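You operate a simulated robot arm through the tools that you are given. There is no shell and no other tool. Be economical: measure what you need, move in short steps, check, and stop when the job is done.

You run a simulated robot arm. Do the job below in one go: nothing can be reset, and whatever is moved stays where it is left.

JOB
Heat the saucepan on mid and dissolve two ladles of sugar in it.
Fine: small ladle; stir once it steams; ladle back in the small pan on the counter; lid on the tin; ring off at the end.

Only the result counts: the job must be done as asked and must still hold three seconds after the hand-in. Knocking over, shifting, dropping, spilling or breaking anything else fails it. Lids that push on must go on centred and level and be pressed home; caps that screw on are set level and turned clockwise until they are tight.

ROBOT AND FRAMES
A 7-joint arm with a two-finger gripper, hanging from a carriage that runs on a rail from [0.012, -1.863] to [-0.004, 0.617] (x, y) and turns from -4.904 to 7.086 rad about z. Base frame: it is fixed where the carriage stands at the start and does not move with it; the origin is on the floor, on the carriage's upright axis, x ahead of it, y to its left, z up; the surface under the hand at the start is at about z = 0.91. Lengths are in m, angles in rad, forces in N, time in s.
With the tool pointing down near the work surface it reaches from about 0.46 to 0.82 m from the robot's upright axis, wherever it stands. Its first joint turns from -2.496 to 2.496 rad. Places, roughly: front ring dial [0.6, 0.6, 0.9]; small ladle (6x22x14 cm) [0.7, 0.9, 0.9]; small pan (18x11x7 cm) [0.8, 0.9, 0.9]. Payload 1.37 kg.
The tool frame sits at the grasp point between the pads (the TCP): z along the fingers, y along the line on which they close. The tips reach 0.016 m beyond it. Largest opening 0.092 m; the body of the gripper starts 0.074 m behind the TCP.
Orientation is told as [roll, pitch, yaw] about the base's x, y, z axes, in that order, counted from this pose: with the fingers straight down and closing along the base's y, the tool's x points along the base's -x, its y along +y and its z along -z.

CONTROLS
- The arm moves only by the tool apply_moves. Its arguments are lists of equal length, an entry for each row: "translation": the shift along the tool's x, y, z in units of 40 mm (1.0 is 40 mm), a list of three; "rot": the turn, a rotation vector about the tool's x, y, z in units of 6 degrees (1.0 is 6 degrees), a list of three; "hand": the opening, from 0 (shut) to 1 (fully open). In form: {"translation": [[dx, dy, dz], ...], "rot": [[wx, wy, wz], ...], "hand": [hand, ...]}. A call has 1 to 10 rows; each row shifts and turns the commanded pose from where the row before left it, along the tool's axes as they then stand. A call with a number of a shift or a turn outside -1 to 1 is refused whole. A row lasts 0.2 s, in which the tool goes at most 0.05 m and 0.15 rad; a call with a longer step from one row to the next is refused whole, and so is a gripper value outside its range. Where a pose cannot be reached the arm comes as near as it can. A force on the tool above 50 N (or 10 N above the force at the start of the call, whichever is more), or a blocked arm, ends the call early, and 0.2 s more pass. The fingers move at their own pace and stop on an object; they squeeze with about 26 N. The grip force told is the motor's: it shows also when the fingers shut on nothing. Time passes only in rows, and 0.2 s behind the last, so rows that do not move let the fingers close. It gives the time, the measured TCP pose, the force on the tool (base axes), the opening and the grip force at its end, in the units of the frame above (readings bear some noise), with the torque about the TCP (base axes, N m) and any sound that the robot's microphone picked up, and new pictures: "pictures" is both (left out), scene, wrist or none.
- Cameras (640 x 400 px; columns grow to the right, rows downward): "scene" is now at [0.2813, 0.0543, 1.6993]; the picture's right is [0.66, -0.75, 0.00], its down [-0.53, -0.47, -0.71] and it looks along [0.53, 0.47, -0.70] (base axes); focal length 295 px, centre (320, 200). "wrist" rides on the gripper at [0.071, 0.019, -0.111] in the tool frame; the picture's right is [-0.26, 0.97, 0.00], its down [-0.78, -0.21, -0.59] and it looks along [-0.57, -0.15, 0.81] (tool axes); focal length 280 px, centre (320, 200). There is no depth. A picture from a camera that has moved, and an enlarged one, comes with that camera's place and axes in the base frame and with its lens.
- raise_lower(by): slides the trunk up (or, below 0, down) by that many m; the arm and the scene camera ride with it, the base frame stays. It gives what a move gives, with no picture.
- drive_base(legs): drives the robot by 1 to 6 legs, each [ahead, left, turn to the left] in m, m and rad, along the robot's own axes; the way and the turn of a leg run together, so that a leg with both is an arc; at most 1.5 m and 3.142 rad a leg. The arm and the cameras ride along, it lands a little off, and it stops where it bumps. It keeps to its track: a leg is cut to what the track allows. It gives what a move gives, and a new picture of the scene camera.
- turn_head(pan, tilt): turns the head with the scene camera to pan (to the left, within 2.705 rad either way) and tilt (down, from -0.506 to 1.204), counted from straight ahead of the robot. It gives what a move gives, and a new picture of the scene camera.
- enlarge(camera, box): a new picture of the part [left, top, right, bottom] of that camera's present view, enlarged. It takes no simulated time.
- finish_job(): hands the job in; it is judged then, once.

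Work in short steps. Places have to be worked out from the pictures, the camera data and where the tool is seen: move nearer, look again, correct. Check each grasp and each placing, and mend what went wrong. You have 120 turns and 260 pictures in all, those below and enlarged ones among them. Open the gripper and draw the arm clear of the work before you hand the job in, unless the task says otherwise.

The tools are called after "Request:" as a command line: name --argument value ..., lists and objects as JSON in quotes. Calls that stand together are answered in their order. apply_moves: Moves the arm, as the interface text tells. Its arguments: {"type":"object","properties":{"translation":{"type":"array"},"rot":{"type":"array"},"hand":{"type":"array"},"pictures":{"type":"string","enum":["both","scene","wrist","none"]}},"required":["translation","rot","hand"]} The other tools are called the same way: raise_lower (by) slides the trunk up or down; drive_base (legs) drives the base; turn_head (pan, tilt) turns the head that bears the scene camera; enlarge (camera, box) takes an enlarged picture of a part of a camera's view; finish_job () hands the job in.

At the start:

```text
clock: 0.0
eef_pos: [0.7037, 0.3793, 1.2941]
tool_rot: [0.001, -0.001, 0.002]
contact_force: [-0.8, 0.3, 0.0]
moment: [0.0, 0.01, 0.0]
opening: 0.0919
grip_force: 0.1
trunk travel left (down, up): [-0.341, 0.24]
robot x, y, heading: [0.0013, -0.003, -0.0]
head pan, tilt: [0.726, 0.778]
```

scene: 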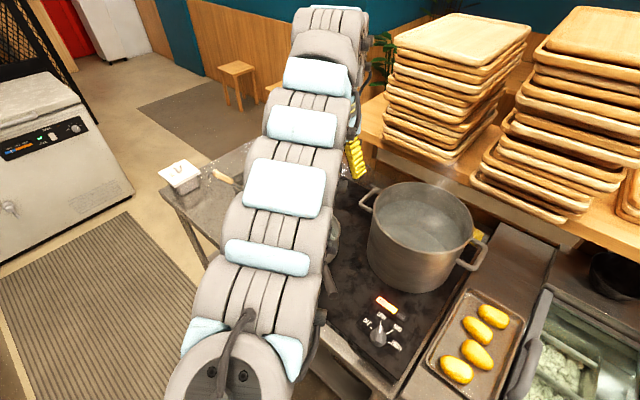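
wrist: 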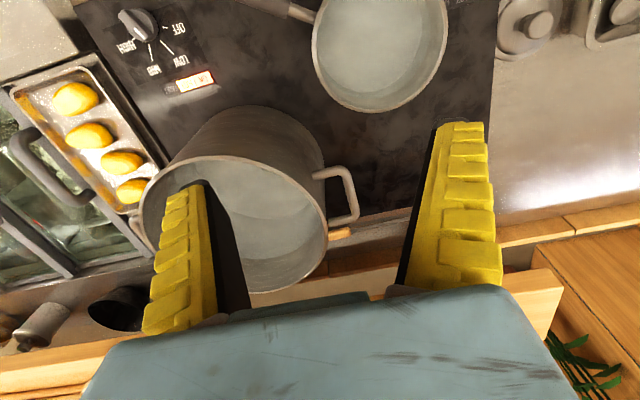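

The arm hides the left part of the counter, so I'll turn the head to look at it from the present position first.

Request:
turn_head --pan 1.0 --tilt 0.75

Request:
enlarge --camera "wrist" --box '[80, 0, 480, 250]'

```text
clock: 0.8
eef_pos: [0.7032, 0.38, 1.2938]
tool_rot: [-0.001, 0.0, 0.0]
contact_force: [-0.4, -0.7, 0.0]
moment: [0.01, 0.04, -0.02]
opening: 0.0921
grip_force: 0.0
trunk travel left (down, up): [-0.341, 0.24]
robot x, y, heading: [-0.0012, -0.0008, -0.005]
head pan, tilt: [1.0, 0.75]
camera scene: at [0.265, 0.0698, 1.7016], right [0.84, -0.54, 0.0], down [-0.37, -0.57, -0.73], along [0.4, 0.62, -0.68], focal length 295 px, centre (320, 200)
```

scene: 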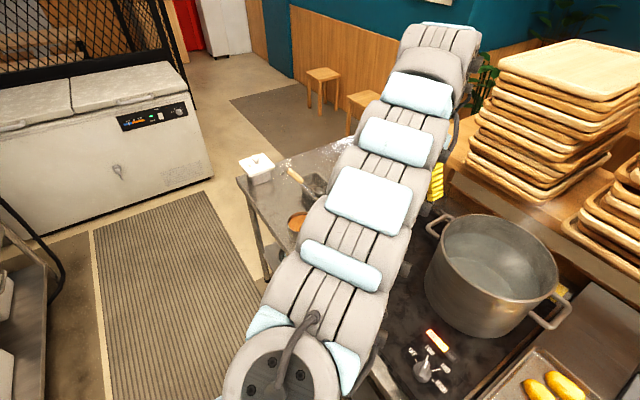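

```text
1.60 times, centred on (280, 125) of wrist
camera zoom: at [0.6319, 0.3991, 1.4043], right [0.26, 0.97, 0.0], down [0.78, -0.21, 0.59], along [0.57, -0.15, -0.81], focal length 449 px, centre (384, 320)
```

zoom: 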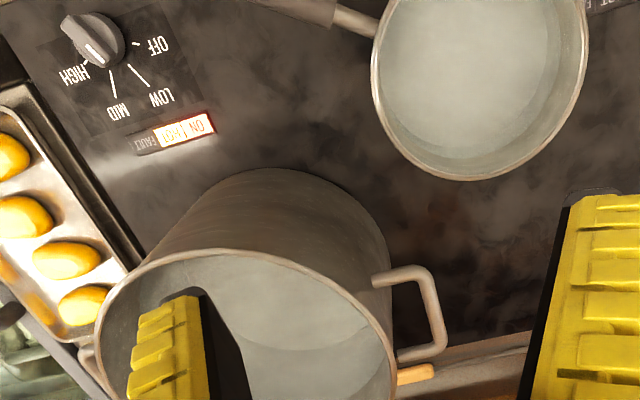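

The right dial serves the big pot and stays alone. I'll drive left along the rail to see the left end of the counter.

Request:
drive_base --legs '[[0, 0.35, 0]]'

Request:
apply_moves --translation '[[0, 0, 0]]' --rot '[[0, 0, 0]]' --hand '[1]' --pictures "wrist"

```text
clock: 3.0
eef_pos: [0.6997, 0.7262, 1.2929]
tool_rot: [0.0, 0.0, 0.001]
contact_force: [-0.7, 0.7, -0.1]
moment: [0.0, -0.03, 0.0]
opening: 0.0919
grip_force: 0.1
trunk travel left (down, up): [-0.341, 0.24]
robot x, y, heading: [0.0007, 0.3473, -0.004]
head pan, tilt: [1.0, 0.75]
camera scene: at [0.2627, 0.417, 1.7016], right [0.84, -0.54, 0.0], down [-0.37, -0.57, -0.73], along [0.4, 0.62, -0.68], focal length 295 px, centre (320, 200)
```

scene: 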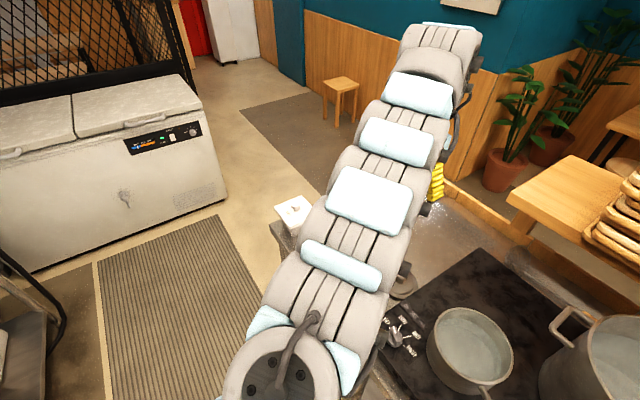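

```text
clock: 3.4
eef_pos: [0.701, 0.7265, 1.2935]
tool_rot: [-0.001, -0.001, 0.001]
contact_force: [0.3, -1.0, -1.0]
moment: [0.02, 0.0, -0.01]
opening: 0.0918
grip_force: 0.0
trunk travel left (down, up): [-0.341, 0.24]
robot x, y, heading: [-0.001, 0.3479, 0.002]
head pan, tilt: [1.0, 0.75]
camera wrist: at [0.6296, 0.7463, 1.4044], right [0.26, 0.97, 0.0], down [0.78, -0.21, 0.59], along [0.57, -0.15, -0.81], focal length 280 px, centre (320, 200)
```

wrist: 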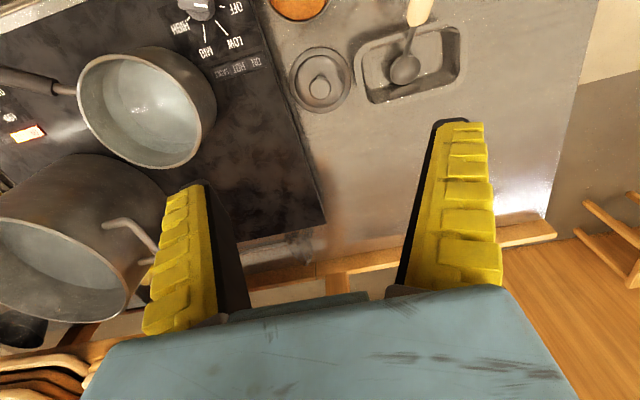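

I see a rectangular small pan with a ladle, a knobbed lid, and a tin at the top edge. I'll pull the hand back to bring them into full view.

Request:
apply_moves --translation '[[1, 0, 0], [1, 0, 0], [1, 0, 0], [1, 0, 0], [0, 0, 0]]' --rot '[[0, 0, 0], [0, 0, 0], [0, 0, 0], [0, 0, 0], [0, 0, 0]]' --hand '[1, 1, 1, 1, 1]' --pictures "both"

Request:
enlarge --camera "wrist" --box '[120, 0, 520, 250]'

```text
clock: 4.6
eef_pos: [0.5601, 0.7473, 1.2504]
tool_rot: [-0.001, -0.003, -0.001]
contact_force: [-0.1, 0.4, 0.4]
moment: [-0.06, -0.01, -0.02]
opening: 0.0917
grip_force: 0.0
out of reach, approached as far as the arm can: row 1, 2, 3, 4
trunk travel left (down, up): [-0.341, 0.24]
robot x, y, heading: [-0.0009, 0.3467, -0.003]
head pan, tilt: [1.0, 0.75]
camera scene: at [0.2624, 0.4171, 1.7015], right [0.84, -0.54, 0.0], down [-0.37, -0.57, -0.73], along [0.39, 0.62, -0.68], focal length 295 px, centre (320, 200)
camera wrist: at [0.4893, 0.7663, 1.361], right [0.26, 0.97, 0.0], down [0.78, -0.21, 0.59], along [0.57, -0.15, -0.81], focal length 280 px, centre (320, 200)
```

scene: 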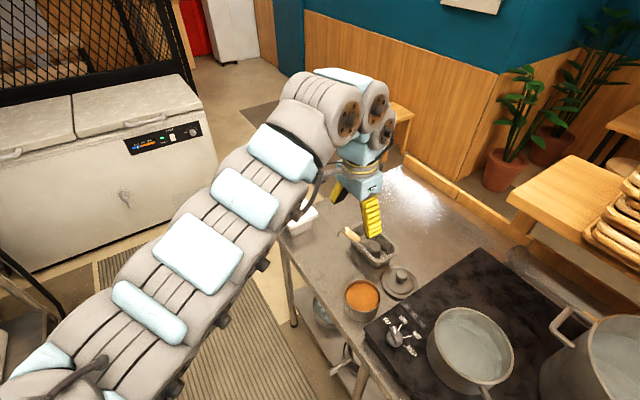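
wrist: 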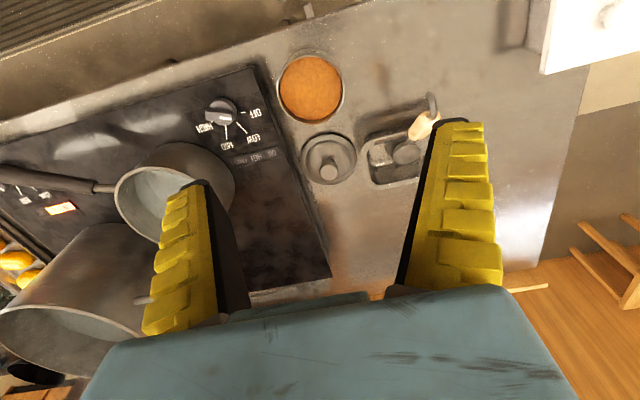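

```text
1.60 times, centred on (320, 125) of wrist
camera zoom: at [0.4893, 0.7663, 1.361], right [0.26, 0.97, 0.0], down [0.78, -0.21, 0.59], along [0.57, -0.15, -0.81], focal length 449 px, centre (320, 320)
```

zoom: 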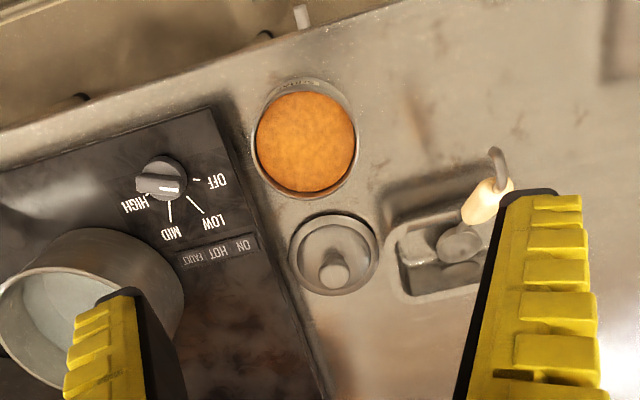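

The head camera now has a clear view, so I'll enlarge the counter group and also look at the dial.

Request:
enlarge --camera "scene" --box '[280, 200, 440, 300]'

Request:
enlarge --camera "scene" --box '[340, 280, 540, 400]'

```text
4.00 times, centred on (360, 250) of scene
camera zoom: at [0.2624, 0.4171, 1.7015], right [0.84, -0.54, 0.0], down [-0.37, -0.57, -0.73], along [0.39, 0.62, -0.68], focal length 1181 px, centre (160, 0)
```

zoom: 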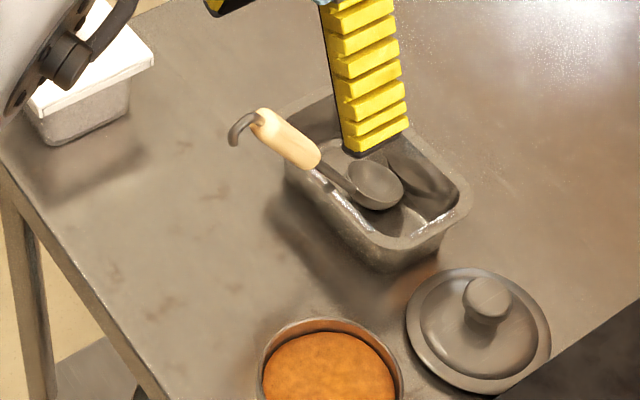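

```text
3.20 times, centred on (440, 340) of scene
camera zoom: at [0.2624, 0.4171, 1.7015], right [0.84, -0.54, 0.0], down [-0.37, -0.57, -0.73], along [0.39, 0.62, -0.68], focal length 944 px, centre (-64, -248)
```

zoom: 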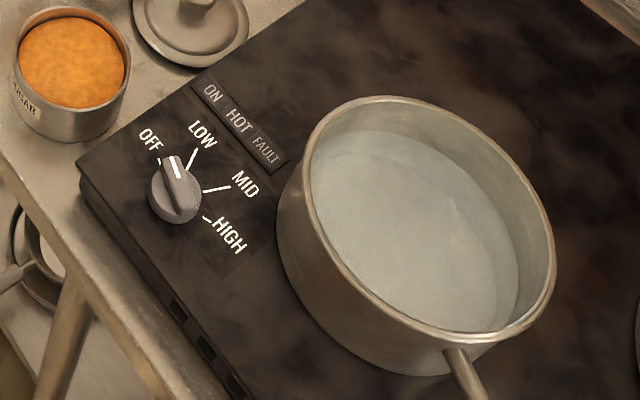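

Dial is at about (0.588, 0.581), pointing OFF (+y). Tin ≈ (0.577, 0.705), lid ≈ (0.72, 0.70), pan with ladle ≈ (0.71, 0.83), saucepan ≈ (0.69, 0.46). I go above the dial, turning the hand.

Request:
apply_moves --translation '[[-0.14, -0.83, 0.4], [-0.14, -0.83, 0.4], [-0.14, -0.83, 0.4], [-0.14, -0.83, 0.4], [-0.14, -0.83, 0.4], [0, 0, 0], [0, 0, 0], [0, 0, 0], [0, 0, 0], [0, 0, 0]]' --rot '[[0, 0, 0], [0, 0, 0], [0, 0, 0], [0, 0, 0], [0, 0, 0], [0, 0, -1], [0, 0, -1], [0, 0, -1], [0, 0, -1], [0, 0, -1]]' --hand '[1, 1, 1, 1, 1, 1, 1, 1, 1, 1]' --pictures "none"

Request:
apply_moves --translation '[[0, 0, 0], [0, 0, 0], [0, 0, 0], [0, 0, 0], [0, 0, 0], [0, 0, 0], [0, 0, 0], [0, 0, 0], [0, 0, 0], [0, 0, 0]]' --rot '[[0, 0, -1], [0, 0, -1], [0, 0, -1], [0, 0, -1], [0, 0, -1], [0, 0, -1], [0, 0, -1], [0, 0, -1], [0, 0, -1], [0, 0, -1]]' --hand '[1, 1, 1, 1, 1, 1, 1, 1, 1, 1]' --pictures "both"

```text
clock: 6.8
eef_pos: [0.5742, 0.7291, 1.249]
tool_rot: [-0.001, 0.0, 0.525]
contact_force: [0.1, -0.1, -0.2]
moment: [0.04, 0.02, 0.01]
opening: 0.0921
grip_force: 0.1
out of reach, approached as far as the arm can: row 1, 2, 3, 4, 5
trunk travel left (down, up): [-0.341, 0.24]
robot x, y, heading: [-0.0036, 0.3473, 0.001]
head pan, tilt: [1.0, 0.75]
```

```text
clock: 9.0
eef_pos: [0.5745, 0.7296, 1.25]
tool_rot: [-0.001, 0.002, 1.571]
contact_force: [1.0, 0.4, 0.1]
moment: [-0.01, -0.03, 0.02]
opening: 0.0917
grip_force: 0.1
trunk travel left (down, up): [-0.341, 0.24]
robot x, y, heading: [-0.0013, 0.3516, 0.007]
head pan, tilt: [1.0, 0.75]
camera scene: at [0.2627, 0.417, 1.7016], right [0.84, -0.54, 0.0], down [-0.37, -0.57, -0.73], along [0.4, 0.62, -0.68], focal length 295 px, centre (320, 200)
camera wrist: at [0.5551, 0.659, 1.3605], right [-0.97, 0.26, 0.0], down [0.21, 0.78, 0.59], along [0.15, 0.57, -0.81], focal length 280 px, centre (320, 200)
```

scene: 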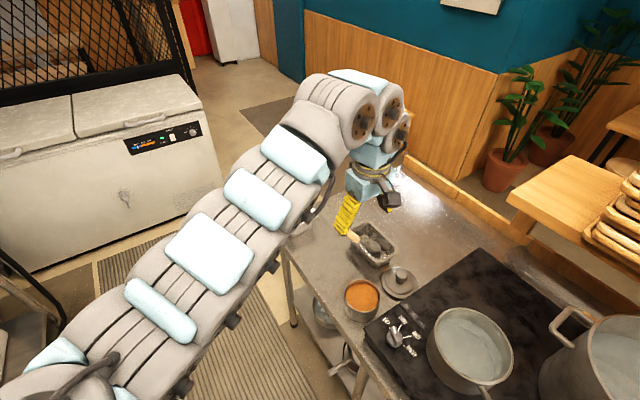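
wrist: 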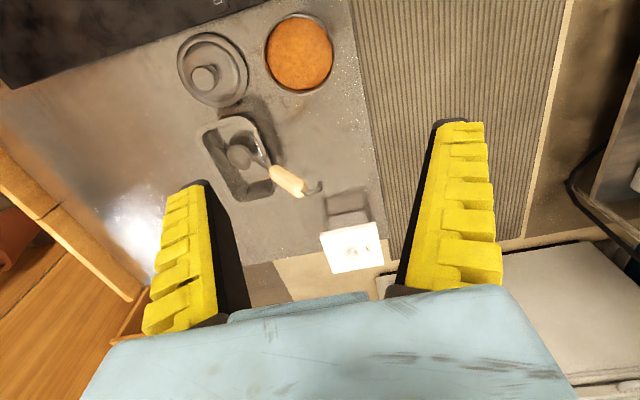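

High and close-in is out of reach, so I'll descend before moving in. First an enlarged look at the ladle from here.

Request:
enlarge --camera "wrist" --box '[160, 80, 400, 230]'

Request:
apply_moves --translation '[[0, 0, 1], [0, 0, 1], [0.9, 0, 0.4], [0.9, 0, 0.4], [0.9, 0, 0.4], [0.9, -0.2, 0], [0, 0, 0]]' --rot '[[0, 0, 0], [0, 0, 0], [0, 0, 0], [0, 0, 0], [0, 0, 0], [0, 0, 0], [0, 0, 0]]' --hand '[1, 1, 1, 1, 1, 1, 1]' --pictures "both"

```text
2.67 times, centred on (280, 155) of wrist
camera zoom: at [0.5551, 0.659, 1.3605], right [-0.97, 0.26, 0.0], down [0.21, 0.78, 0.59], along [0.15, 0.57, -0.81], focal length 748 px, centre (427, 320)
```

zoom: 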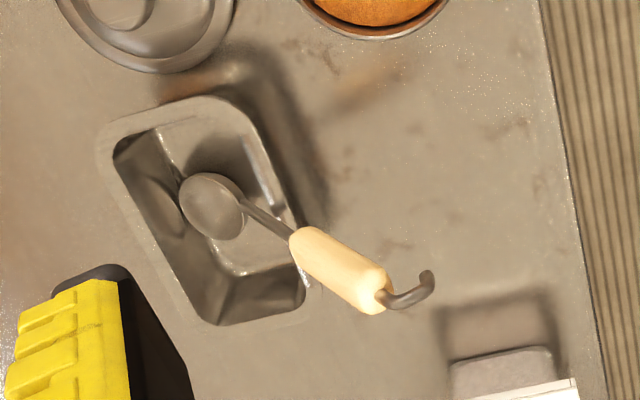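

```text
clock: 10.6
eef_pos: [0.5957, 0.7041, 1.2494]
tool_rot: [0.0, -0.001, 1.57]
contact_force: [0.3, 0.4, -0.3]
moment: [-0.02, 0.02, 0.01]
opening: 0.0918
grip_force: 0.1
out of reach, approached as far as the arm can: row 1, 2, 3, 4, 5, 6
trunk travel left (down, up): [-0.341, 0.24]
robot x, y, heading: [0.001, 0.3469, -0.0]
head pan, tilt: [1.0, 0.75]
camera scene: at [0.2627, 0.417, 1.7016], right [0.84, -0.54, 0.0], down [-0.37, -0.57, -0.73], along [0.4, 0.62, -0.68], focal length 295 px, centre (320, 200)
camera wrist: at [0.5758, 0.6336, 1.3612], right [-0.96, 0.26, 0.0], down [0.21, 0.78, 0.59], along [0.16, 0.57, -0.81], focal length 280 px, centre (320, 200)
```

scene: 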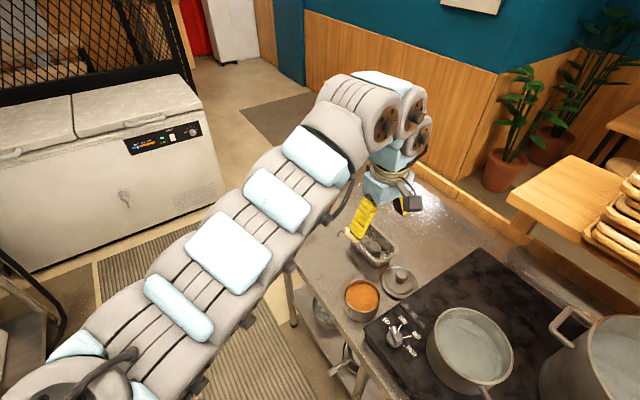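
wrist: 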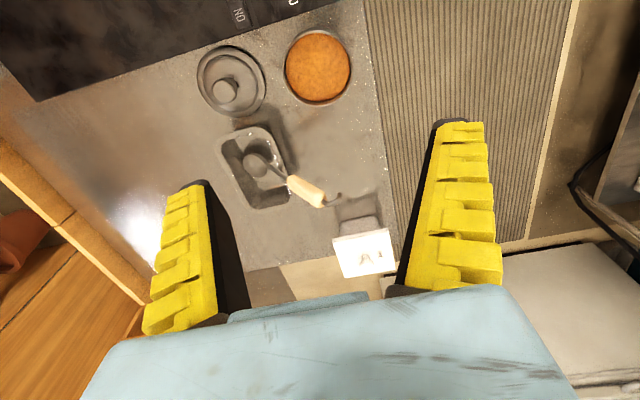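

The arm seems stuck at a joint limit at this height. I'll drive the base right 0.12 m so that the hand is over the dial, then lower the trunk.

Request:
drive_base --legs '[[0, -0.122, 0]]'

Request:
raise_lower --by -0.15

Request:
apply_moves --translation '[[0, 0, 0.5], [0, 0, 0]]' --rot '[[0, 0, 0], [0, 0, 0]]' --hand '[1, 1]' --pictures "both"

```text
clock: 11.9
eef_pos: [0.5956, 0.5825, 1.2501]
tool_rot: [-0.004, 0.001, 1.571]
contact_force: [1.2, 0.4, -0.8]
moment: [0.03, 0.0, -0.02]
opening: 0.0921
grip_force: 0.1
trunk travel left (down, up): [-0.341, 0.24]
robot x, y, heading: [-0.0008, 0.228, 0.003]
head pan, tilt: [1.0, 0.75]
camera scene: at [0.2635, 0.2954, 1.7016], right [0.84, -0.54, 0.0], down [-0.37, -0.57, -0.73], along [0.4, 0.62, -0.68], focal length 295 px, centre (320, 200)
```

scene: 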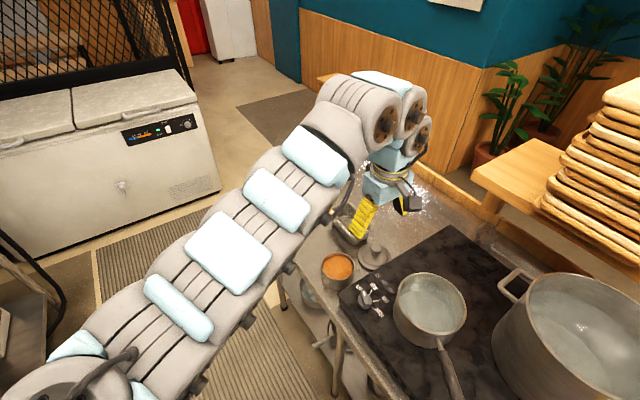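

```text
clock: 13.6
eef_pos: [0.5965, 0.5828, 1.0998]
tool_rot: [-0.003, 0.0, 1.57]
contact_force: [0.2, 0.2, 0.1]
moment: [-0.01, -0.03, -0.02]
opening: 0.092
grip_force: 0.0
trunk travel left (down, up): [-0.191, 0.39]
robot x, y, heading: [0.0029, 0.2286, 0.001]
head pan, tilt: [1.0, 0.75]
```

```text
clock: 14.2
eef_pos: [0.5953, 0.5824, 1.1]
tool_rot: [-0.004, 0.001, 1.572]
contact_force: [0.0, 0.0, 0.3]
moment: [0.0, 0.0, -0.03]
opening: 0.092
grip_force: 0.0
out of reach, approached as far as the arm can: row 1
trunk travel left (down, up): [-0.191, 0.39]
robot x, y, heading: [-0.0018, 0.2229, -0.001]
head pan, tilt: [1.0, 0.75]
camera scene: at [0.2635, 0.2954, 1.5516], right [0.84, -0.54, 0.0], down [-0.37, -0.57, -0.73], along [0.4, 0.62, -0.68], focal length 295 px, centre (320, 200)
camera wrist: at [0.5764, 0.5123, 1.2112], right [-0.97, 0.26, 0.0], down [0.21, 0.78, 0.59], along [0.16, 0.57, -0.81], focal length 280 px, centre (320, 200)
```

scene: 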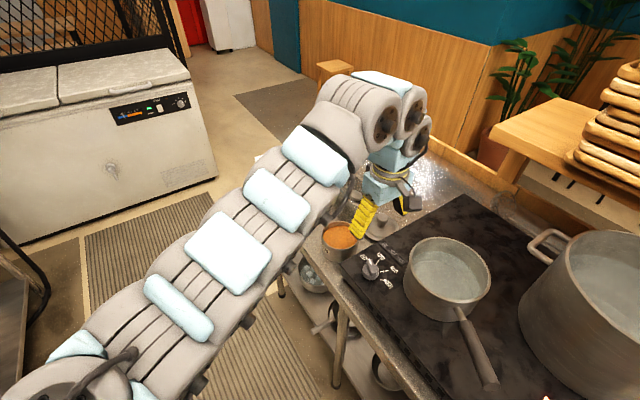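
wrist: 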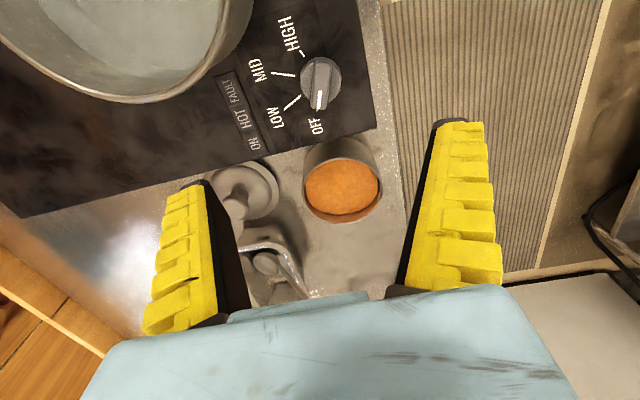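

Downward still refused; I'll test where freedom is: outward (+x) 4 cm while watching the reading.

Request:
apply_moves --translation '[[0, -1, 0], [0, -1, 0], [0, 0, 0]]' --rot '[[0, 0, 0], [0, 0, 0], [0, 0, 0]]' --hand '[1, 1, 1]' --pictures "none"

Request:
apply_moves --translation '[[0, 0, 1], [0, 0, 0]]' --rot '[[0, 0, 0], [0, 0, 0]]' --hand '[1, 1]' --pictures "none"

```text
clock: 15.0
eef_pos: [0.6778, 0.58, 1.1012]
tool_rot: [-0.002, -0.001, 1.57]
contact_force: [0.1, -0.5, -0.8]
moment: [0.0, 0.05, -0.05]
opening: 0.0919
grip_force: 0.1
trunk travel left (down, up): [-0.191, 0.39]
robot x, y, heading: [-0.0011, 0.2219, -0.003]
head pan, tilt: [1.0, 0.75]
```

```text
clock: 15.6
eef_pos: [0.6775, 0.5793, 1.06]
tool_rot: [-0.003, 0.001, 1.571]
contact_force: [-0.7, -0.4, -0.8]
moment: [-0.03, 0.01, 0.0]
opening: 0.0916
grip_force: 0.1
trunk travel left (down, up): [-0.191, 0.39]
robot x, y, heading: [-0.0049, 0.2247, 0.004]
head pan, tilt: [1.0, 0.75]
```

Reach opens up further out and lower. I raise the trunk back 0.15 and then take the arm down before coming in.

Request:
raise_lower --by 0.15

Request:
apply_moves --translation '[[0, 0, 1], [0, 0, 1], [0, 0, 1], [0, 0.5, 0.6], [0, 0.5, 0], [0, 0.5, 0], [0, 0.5, 0], [0, 0, 0]]' --rot '[[0, 0, 0], [0, 0, 0], [0, 0, 0], [0, 0, 0], [0, 0, 0], [0, 0, 0], [0, 0, 0], [0, 0, 0]]' --hand '[1, 1, 1, 1, 1, 1, 1, 1]' --pictures "both"

```text
clock: 17.4
eef_pos: [0.6771, 0.5798, 1.2094]
tool_rot: [-0.002, 0.001, 1.572]
contact_force: [-0.7, 0.4, 0.1]
moment: [0.01, 0.03, 0.0]
opening: 0.0919
grip_force: 0.0
trunk travel left (down, up): [-0.341, 0.24]
robot x, y, heading: [-0.0026, 0.2257, -0.003]
head pan, tilt: [1.0, 0.75]
```

```text
clock: 19.2
eef_pos: [0.6188, 0.5857, 1.0647]
tool_rot: [-0.001, -0.001, 1.57]
contact_force: [0.4, 0.1, -0.2]
moment: [0.02, 0.02, 0.03]
opening: 0.0918
grip_force: 0.1
out of reach, approached as far as the arm can: row 6, 7
trunk travel left (down, up): [-0.341, 0.24]
robot x, y, heading: [-0.0022, 0.2251, -0.003]
head pan, tilt: [1.0, 0.75]
camera scene: at [0.2634, 0.2954, 1.7016], right [0.84, -0.54, 0.0], down [-0.37, -0.57, -0.73], along [0.39, 0.62, -0.68], focal length 295 px, centre (320, 200)
camera wrist: at [0.5986, 0.5161, 1.1753], right [-0.97, 0.26, 0.0], down [0.21, 0.78, 0.59], along [0.16, 0.57, -0.81], focal length 280 px, centre (320, 200)
```

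scene: 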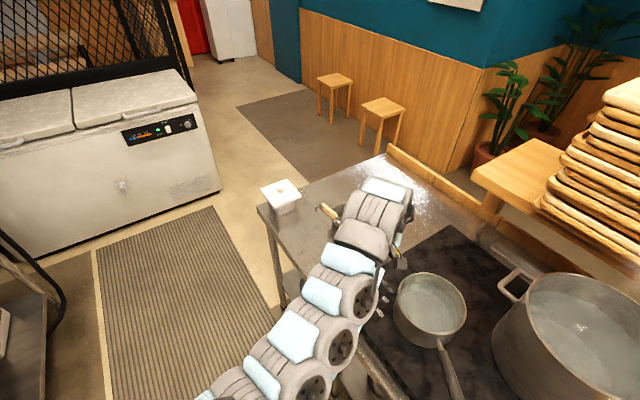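
wrist: 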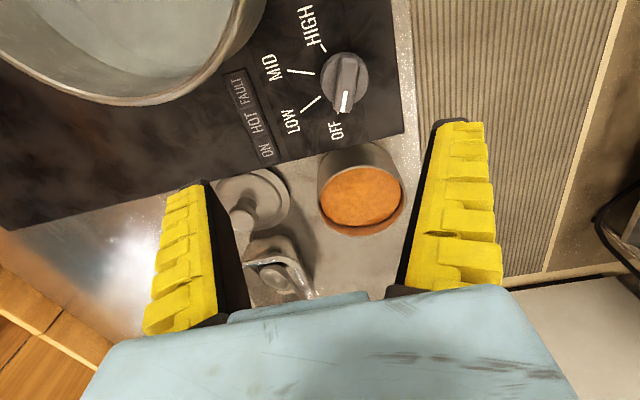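

Dial refined to (0.596, 0.578), with marks 45° apart: OFF 67°, LOW 22°, MID −22°, HIGH −68° from +x. I turn the hand to yaw 67.5° across the bar, and move the base right to stay in reach, shifting the arm left first.

Request:
apply_moves --translation '[[-0.8, 0, 0], [-0.7, 0, 0], [0, 0, 0], [0, 0, 0], [0, 0, 0]]' --rot '[[0, 0, 0], [0, 0, 0.75], [0, 0, 1], [0, 0, 1], [0, 0, 1]]' --hand '[0.6, 0.6, 0.6, 0.6, 0.6]' --pictures "none"

Request:
drive_base --legs '[[0, -0.065, 0]]'

Request:
apply_moves --translation '[[0, 0, 0.5], [0, 0, 0]]' --rot '[[0, 0, 0], [0, 0, 0]]' --hand '[0.6, 0.6]' --pictures "wrist"

```text
clock: 20.4
eef_pos: [0.6173, 0.6463, 1.0646]
tool_rot: [-0.001, -0.003, 1.176]
contact_force: [-0.3, 0.7, -0.4]
moment: [0.01, 0.02, -0.01]
opening: 0.0579
grip_force: 2.3
trunk travel left (down, up): [-0.341, 0.24]
robot x, y, heading: [-0.0012, 0.2264, 0.001]
head pan, tilt: [1.0, 0.75]
```

```text
clock: 21.4
eef_pos: [0.6178, 0.5804, 1.0647]
tool_rot: [-0.002, -0.002, 1.179]
contact_force: [0.2, -0.2, 1.0]
moment: [0.01, -0.01, 0.0]
opening: 0.0581
grip_force: 2.4
trunk travel left (down, up): [-0.341, 0.24]
robot x, y, heading: [0.001, 0.16, -0.003]
head pan, tilt: [1.0, 0.75]
camera scene: at [0.2639, 0.2296, 1.7016], right [0.84, -0.54, 0.0], down [-0.37, -0.57, -0.73], along [0.39, 0.62, -0.68], focal length 295 px, centre (320, 200)
```

scene: 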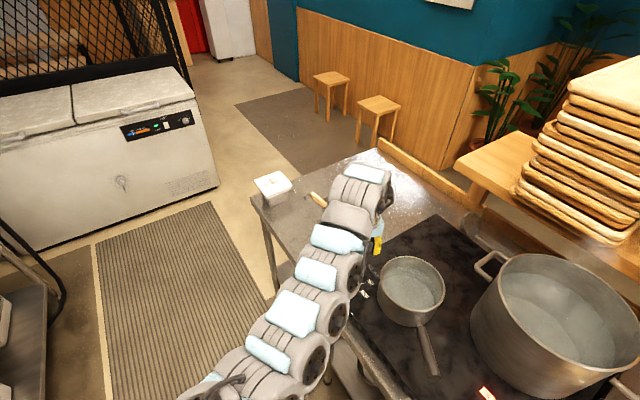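

```text
clock: 22.0
eef_pos: [0.617, 0.5796, 1.0429]
tool_rot: [-0.002, -0.002, 1.178]
contact_force: [-0.2, -0.6, 0.4]
moment: [0.03, 0.02, -0.03]
opening: 0.0582
grip_force: 2.1
trunk travel left (down, up): [-0.341, 0.24]
robot x, y, heading: [-0.0009, 0.1599, 0.0]
head pan, tilt: [1.0, 0.75]
camera wrist: at [0.5718, 0.5224, 1.1544], right [-0.79, 0.61, 0.0], down [0.49, 0.64, 0.59], along [0.36, 0.47, -0.81], focal length 280 px, centre (320, 200)
```

wrist: 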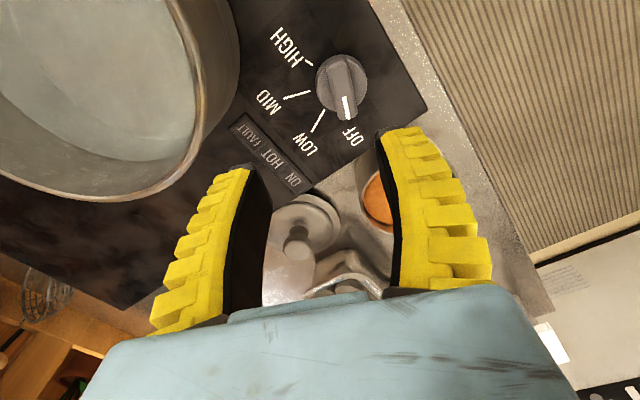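

The knob sits at about (0.593, 0.577). I shift over it and come down to z≈0.96, then look.

Request:
apply_moves --translation '[[0.3, 0.53, 0], [0, 0, 1], [0, 0, 1], [0, 0, 0]]' --rot '[[0, 0, 0], [0, 0, 0], [0, 0, 0], [0, 0, 0]]' --hand '[0.7, 0.7, 0.7, 0.7]' --pictures "both"

```text
clock: 23.0
eef_pos: [0.5927, 0.5745, 0.9641]
tool_rot: [-0.004, -0.002, 1.179]
contact_force: [0.1, -1.0, -0.8]
moment: [0.02, -0.03, 0.02]
opening: 0.0667
grip_force: 2.2
trunk travel left (down, up): [-0.341, 0.24]
robot x, y, heading: [-0.0019, 0.1614, 0.005]
head pan, tilt: [1.0, 0.75]
camera scene: at [0.2638, 0.2295, 1.7016], right [0.84, -0.54, 0.0], down [-0.37, -0.57, -0.73], along [0.39, 0.62, -0.68], focal length 295 px, centre (320, 200)
camera wrist: at [0.5481, 0.5168, 1.0744], right [-0.79, 0.61, 0.0], down [0.49, 0.64, 0.59], along [0.36, 0.47, -0.81], focal length 280 px, centre (320, 200)
```

scene: 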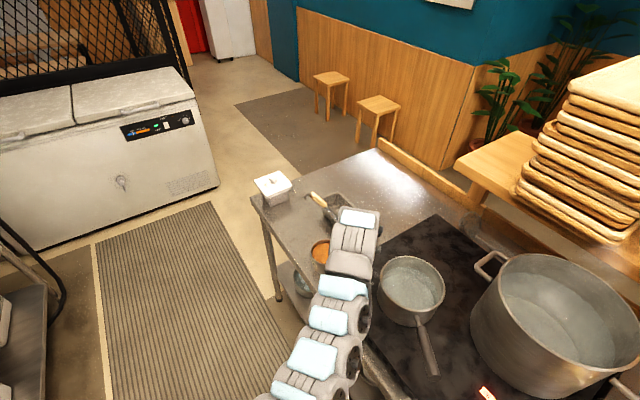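
wrist: 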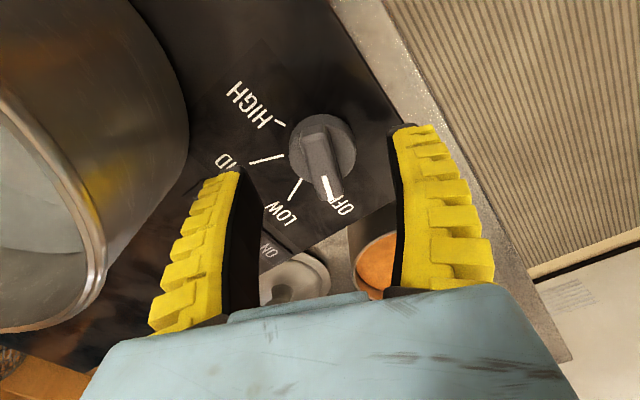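

Knob is centred beneath the hand and the bar lines up with the fingers. I descend 2.5 cm and close on the bar.

Request:
apply_moves --translation '[[0, 0, 0.35], [0, 0, 0.3], [0, 0, 0], [0, 0, 0], [0, 0, 0], [0, 0, 0]]' --rot '[[0, 0, 0], [0, 0, 0], [0, 0, 0], [0, 0, 0], [0, 0, 0], [0, 0, 0]]' --hand '[0.7, 0.7, 0.3, 0, 0, 0]' --pictures "wrist"

```text
clock: 24.4
eef_pos: [0.5954, 0.5786, 0.9408]
tool_rot: [-0.003, -0.002, 1.179]
contact_force: [-14.0, -6.1, 40.6]
moment: [0.08, 0.23, -0.03]
opening: 0.0209
grip_force: 28.0
trunk travel left (down, up): [-0.341, 0.24]
robot x, y, heading: [0.0012, 0.1566, 0.003]
head pan, tilt: [1.0, 0.75]
camera wrist: at [0.5491, 0.5198, 1.0508], right [-0.79, 0.61, 0.0], down [0.49, 0.64, 0.59], along [0.36, 0.47, -0.81], focal length 280 px, centre (320, 200)
```

wrist: 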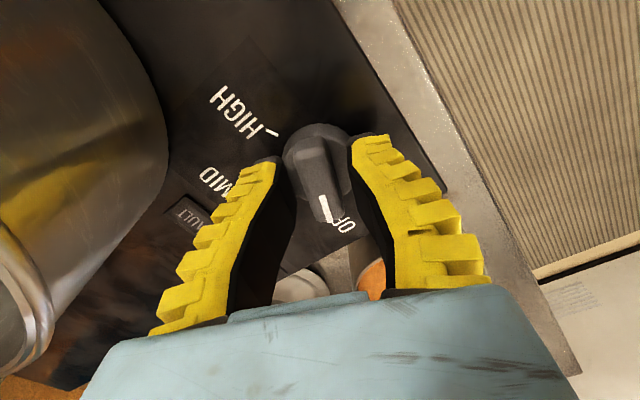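

The bar is gripped (2.1 cm), but I press down with 40 N; I ease up 4 mm and turn 45° clockwise first.

Request:
apply_moves --translation '[[0, 0, -0.15], [0, 0, 0], [0, 0, 0], [0, 0, 0], [0, 0, 0], [0, 0, 0], [0, 0, 0], [0, 0, 0], [0, 0, 0]]' --rot '[[0, 0, 0], [0, 0, 1], [0, 0, 1], [0, 0, 1], [0, 0, 1], [0, 0, 1], [0, 0, 1], [0, 0, 1], [0, 0, 0.5]]' --hand '[0, 0, 0, 0, 0, 0, 0, 0, 0]' --pictures "wrist"

```text
clock: 26.4
eef_pos: [0.5924, 0.5771, 0.9436]
tool_rot: [-0.004, -0.003, 0.392]
contact_force: [8.8, 7.4, -14.3]
moment: [0.03, 0.05, 0.03]
opening: 0.006
grip_force: 28.1
trunk travel left (down, up): [-0.341, 0.24]
robot x, y, heading: [0.0025, 0.1579, 0.003]
head pan, tilt: [1.0, 0.75]
camera wrist: at [0.5203, 0.5686, 1.055], right [-0.13, 0.99, 0.0], down [0.8, 0.1, 0.59], along [0.59, 0.07, -0.81], focal length 280 px, centre (320, 200)
```

wrist: 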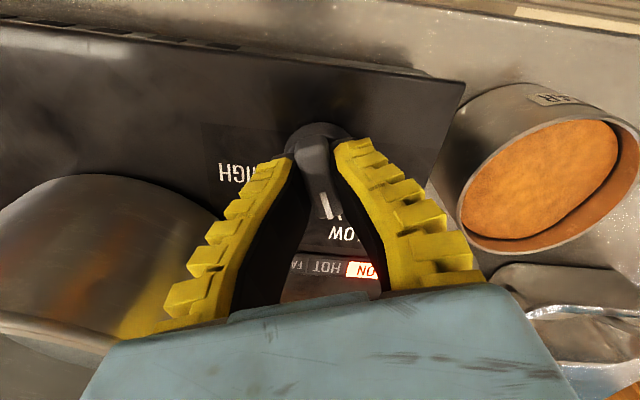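

It turned to LOW and the ON lamp lit. I turn 45° further to MID.

Request:
apply_moves --translation '[[0, 0, 0], [0, 0, 0], [0, 0, 0], [0, 0, 0], [0, 0, 0], [0, 0, 0], [0, 0, 0], [0, 0, 0], [0, 0, 0]]' --rot '[[0, 0, 1], [0, 0, 1], [0, 0, 1], [0, 0, 1], [0, 0, 1], [0, 0, 1], [0, 0, 1], [0, 0, 0.5], [0, 0, 0]]' --hand '[0, 0, 0, 0, 0, 0, 0, 0, 0]' --pictures "wrist"

```text
clock: 28.4
eef_pos: [0.5933, 0.5775, 0.9432]
tool_rot: [0.003, 0.0, -0.393]
contact_force: [-0.3, 5.0, 1.0]
moment: [0.04, 0.07, 0.02]
opening: 0.0061
grip_force: 28.1
trunk travel left (down, up): [-0.341, 0.24]
robot x, y, heading: [0.0009, 0.1571, 0.002]
head pan, tilt: [1.0, 0.75]
camera wrist: at [0.5348, 0.6234, 1.0545], right [0.61, 0.79, 0.0], down [0.64, -0.49, 0.59], along [0.47, -0.36, -0.81], focal length 280 px, centre (320, 200)
```

wrist: 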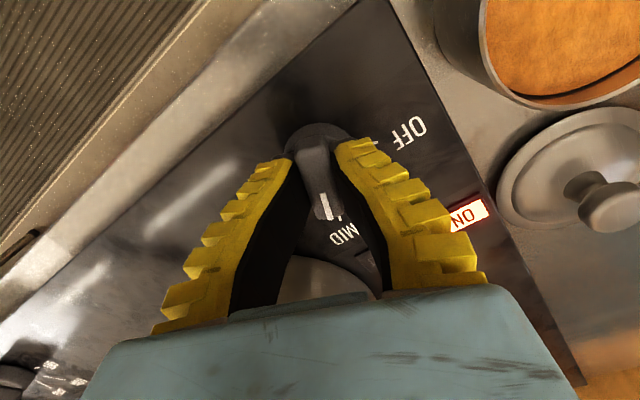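

Pointer appears at MID. I open the hand and rise, checking the dial.

Request:
apply_moves --translation '[[0, 0, 0], [0, 0, 0], [0, 0, -0.5], [0, 0, -1], [0, 0, -1], [0, 0, -0.5]]' --rot '[[0, 0, 0], [0, 0, 0], [0, 0, 0], [0, 0, 0], [0, 0, 0], [0, 0, 0]]' --hand '[0.6, 0.6, 0.6, 0.6, 0.6, 0.6]' --pictures "wrist"

Request:
enlarge --camera "wrist" --box '[220, 40, 460, 190]'

```text
clock: 29.8
eef_pos: [0.5927, 0.5773, 1.064]
tool_rot: [0.001, -0.001, -0.391]
contact_force: [0.3, 0.4, -0.5]
moment: [0.01, 0.01, 0.01]
opening: 0.0577
grip_force: 2.5
trunk travel left (down, up): [-0.341, 0.24]
robot x, y, heading: [-0.001, 0.1555, 0.001]
head pan, tilt: [1.0, 0.75]
camera wrist: at [0.5339, 0.6227, 1.1748], right [0.61, 0.79, 0.0], down [0.64, -0.49, 0.59], along [0.47, -0.36, -0.81], focal length 280 px, centre (320, 200)
```

wrist: 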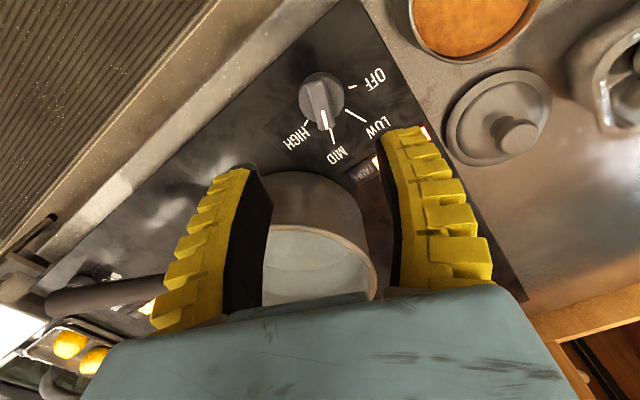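

```text
2.67 times, centred on (340, 115) of wrist
camera zoom: at [0.5339, 0.6227, 1.1748], right [0.61, 0.79, 0.0], down [0.64, -0.49, 0.59], along [0.47, -0.36, -0.81], focal length 748 px, centre (267, 427)
```

zoom: 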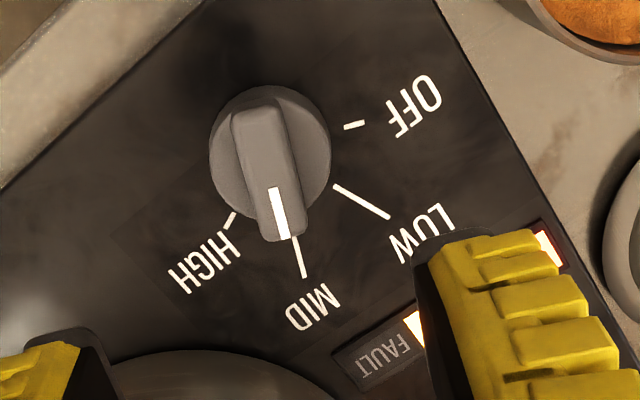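

Dial at MID confirmed, ON and HOT lit. Now raise the trunk and drive left for a close look at the ladle.

Request:
raise_lower --by 0.15

Request:
drive_base --legs '[[0, 0.22, 0]]'

Request:
apply_moves --translation '[[0, 0, 0]]' --rot '[[0, 0, 0]]' --hand '[1]' --pictures "wrist"

```text
clock: 31.5
eef_pos: [0.5927, 0.5774, 1.2135]
tool_rot: [0.001, -0.002, -0.389]
contact_force: [-0.6, -0.2, 0.2]
moment: [0.0, -0.03, -0.02]
opening: 0.0578
grip_force: 2.3
trunk travel left (down, up): [-0.491, 0.09]
robot x, y, heading: [0.0032, 0.1631, 0.007]
head pan, tilt: [1.0, 0.75]
```

```text
clock: 33.2
eef_pos: [0.5926, 0.796, 1.213]
tool_rot: [0.002, -0.003, -0.394]
contact_force: [0.0, 0.3, 0.9]
moment: [-0.02, 0.0, 0.02]
opening: 0.058
grip_force: 2.4
trunk travel left (down, up): [-0.491, 0.09]
robot x, y, heading: [-0.0058, 0.3785, 0.002]
head pan, tilt: [1.0, 0.75]
camera scene: at [0.2625, 0.4488, 1.8516], right [0.84, -0.54, 0.0], down [-0.37, -0.57, -0.73], along [0.4, 0.62, -0.68], focal length 295 px, centre (320, 200)
```

scene: 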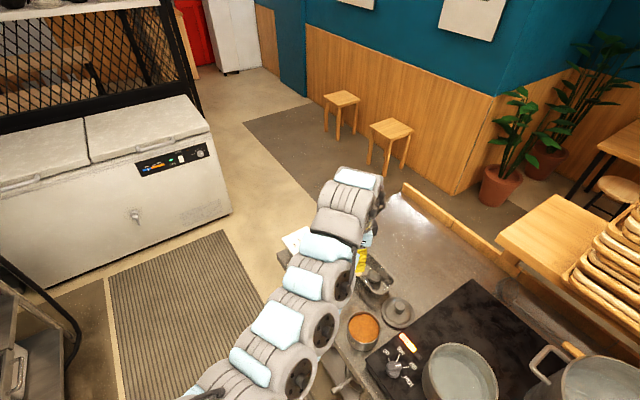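

```text
clock: 33.6
eef_pos: [0.5913, 0.7963, 1.2146]
tool_rot: [0.003, -0.003, -0.394]
contact_force: [-0.2, -0.7, -0.3]
moment: [0.02, 0.01, 0.0]
opening: 0.092
grip_force: 0.0
trunk travel left (down, up): [-0.491, 0.09]
robot x, y, heading: [-0.0005, 0.3774, 0.001]
head pan, tilt: [1.0, 0.75]
camera wrist: at [0.5333, 0.8416, 1.3244], right [0.61, 0.79, 0.0], down [0.64, -0.49, 0.59], along [0.47, -0.36, -0.81], focal length 280 px, centre (320, 200)
```

wrist: 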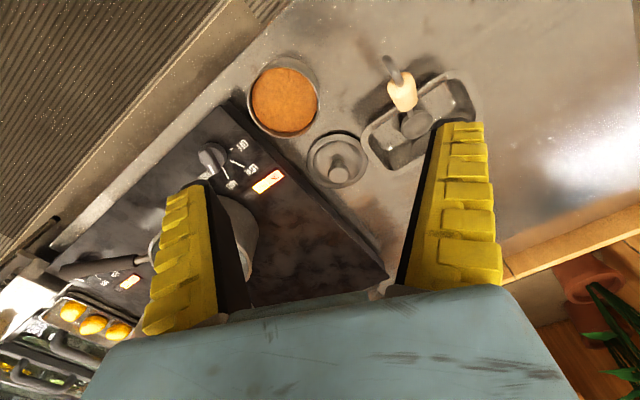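

I enlarge the wrist view around the ladle to measure it.

Request:
enlarge --camera "wrist" --box '[340, 30, 500, 180]'

Request:
enlarge --camera "scene" --box '[320, 230, 440, 360]'

```text
2.67 times, centred on (420, 105) of wrist
camera zoom: at [0.5333, 0.8416, 1.3244], right [0.61, 0.79, 0.0], down [0.64, -0.49, 0.59], along [0.47, -0.36, -0.81], focal length 748 px, centre (53, 453)
```

zoom: 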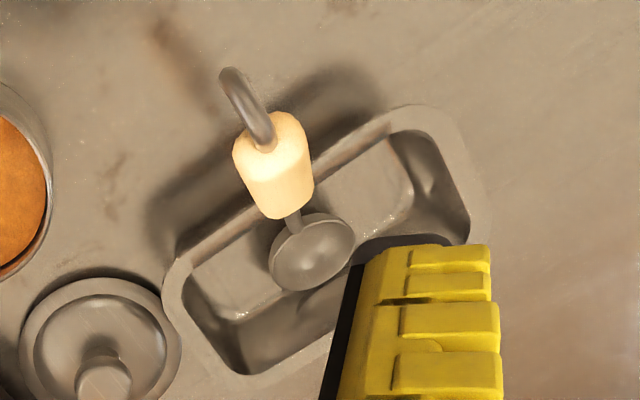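

```text
3.08 times, centred on (380, 295) of scene
camera zoom: at [0.2625, 0.4488, 1.8516], right [0.84, -0.54, 0.0], down [-0.37, -0.57, -0.73], along [0.4, 0.62, -0.68], focal length 908 px, centre (135, -92)
```

zoom: 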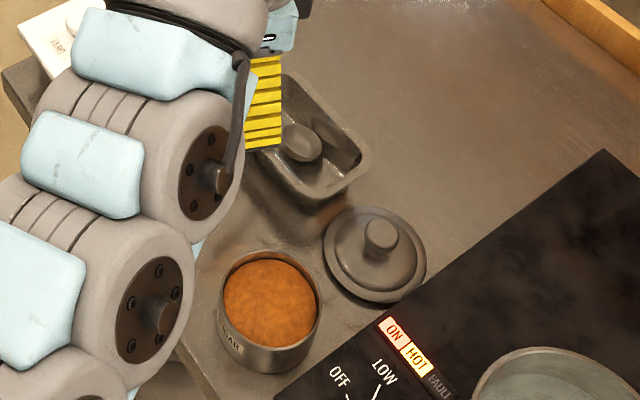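

Triangulation suggests the counter here is lower than the stove (~0.85), tin centre ≈ (0.604, 0.72), the ladle handle runs from about (0.64, 0.867, 1.02) down to (0.695, 0.86, 0.96), bowl ≈ (0.77, 0.862). I drive a bit left and square up to yaw 0 to view it in line.

Request:
drive_base --legs '[[0, 0.07, 0]]'

Request:
apply_moves --translation '[[0, 0, 0], [0, 0, 0], [0, 0, 0], [0, 0, 0], [0, 0, 0.4], [0, 0, 0]]' --rot '[[0, 0, -1], [0, 0, -1], [0, 0, -1], [0, 0, -0.75], [0, 0, 0], [0, 0, 0]]' --hand '[1, 1, 1, 1, 1, 1]' --pictures "wrist"

```text
clock: 34.6
eef_pos: [0.591, 0.8654, 1.2136]
tool_rot: [0.003, -0.002, -0.392]
contact_force: [-0.3, -0.4, 0.0]
moment: [0.03, -0.01, -0.02]
opening: 0.0919
grip_force: 0.0
trunk travel left (down, up): [-0.491, 0.09]
robot x, y, heading: [-0.0054, 0.4533, -0.001]
head pan, tilt: [1.0, 0.75]
camera scene: at [0.262, 0.5186, 1.8516], right [0.84, -0.54, 0.0], down [-0.37, -0.57, -0.73], along [0.4, 0.62, -0.68], focal length 295 px, centre (320, 200)
```

scene: 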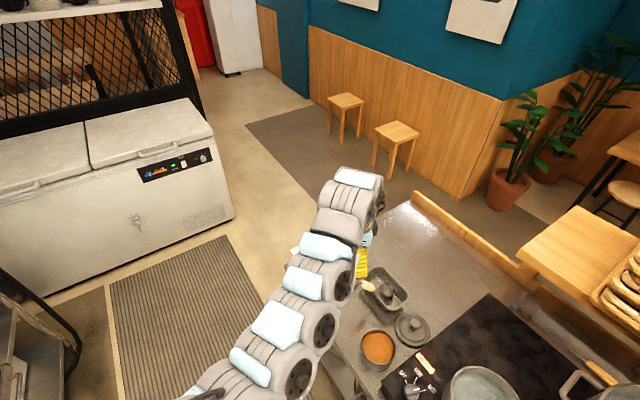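

```text
clock: 36.0
eef_pos: [0.5917, 0.8653, 1.1979]
tool_rot: [0.002, -0.002, 0.0]
contact_force: [-0.1, 0.2, 0.2]
moment: [-0.02, 0.02, 0.04]
opening: 0.092
grip_force: 0.1
trunk travel left (down, up): [-0.491, 0.09]
robot x, y, heading: [-0.0046, 0.4507, -0.004]
head pan, tilt: [1.0, 0.75]
camera wrist: at [0.5197, 0.8862, 1.3089], right [0.26, 0.97, 0.0], down [0.78, -0.21, 0.59], along [0.57, -0.15, -0.81], focal length 280 px, centre (320, 200)
```

wrist: 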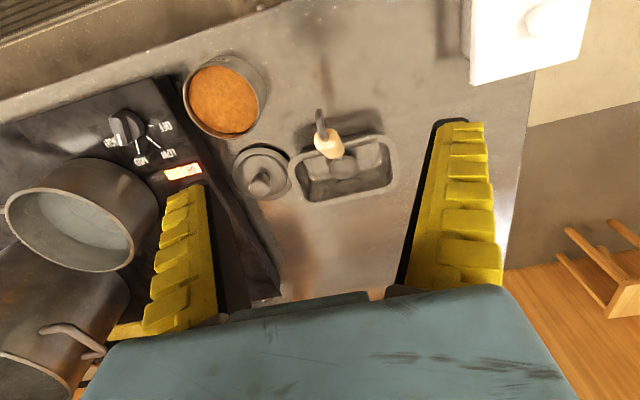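

The handle line agrees with (0.666, 0.861, 0.99). I move in above it at z≈1.10 and look again.

Request:
apply_moves --translation '[[-0.5, 0, 0.8], [-0.5, 0, 0.8], [-0.4, -0.1, 0.8], [0, 0, 0]]' --rot '[[0, 0, 0], [0, 0, 0], [0, 0, 0], [0, 0, 0]]' --hand '[1, 1, 1, 1]' --pictures "both"

Request:
enlarge --camera "wrist" --box '[220, 60, 420, 260]'

```text
clock: 37.0
eef_pos: [0.6484, 0.8631, 1.1026]
tool_rot: [-0.001, -0.003, 0.001]
contact_force: [-1.9, -0.6, -0.3]
moment: [0.0, 0.04, -0.02]
opening: 0.0918
grip_force: 0.1
trunk travel left (down, up): [-0.491, 0.09]
robot x, y, heading: [-0.006, 0.4503, -0.001]
head pan, tilt: [1.0, 0.75]
camera scene: at [0.2621, 0.5185, 1.8517], right [0.84, -0.54, 0.0], down [-0.37, -0.57, -0.73], along [0.4, 0.62, -0.68], focal length 295 px, centre (320, 200)
camera wrist: at [0.5766, 0.8831, 1.2133], right [0.26, 0.96, 0.0], down [0.78, -0.21, 0.59], along [0.57, -0.15, -0.81], focal length 280 px, centre (320, 200)
```

scene: 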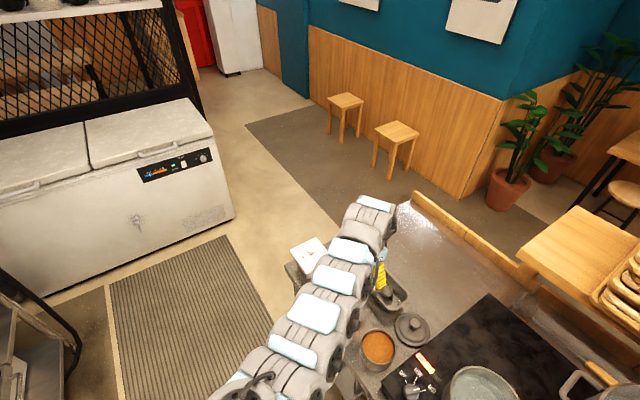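
wrist: 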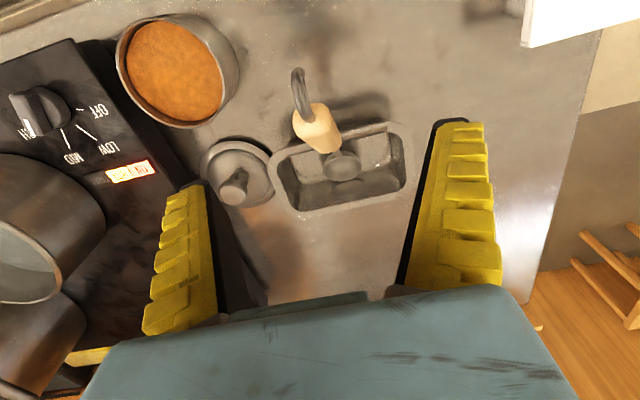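

```text
2.00 times, centred on (320, 160) of wrist
camera zoom: at [0.5766, 0.8831, 1.2133], right [0.26, 0.96, 0.0], down [0.78, -0.21, 0.59], along [0.57, -0.15, -0.81], focal length 561 px, centre (320, 280)
```

zoom: 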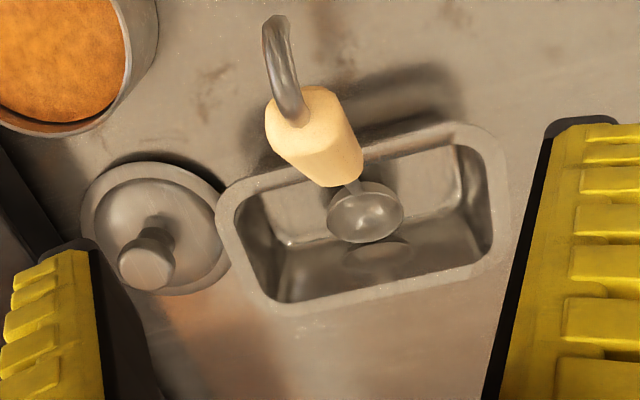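

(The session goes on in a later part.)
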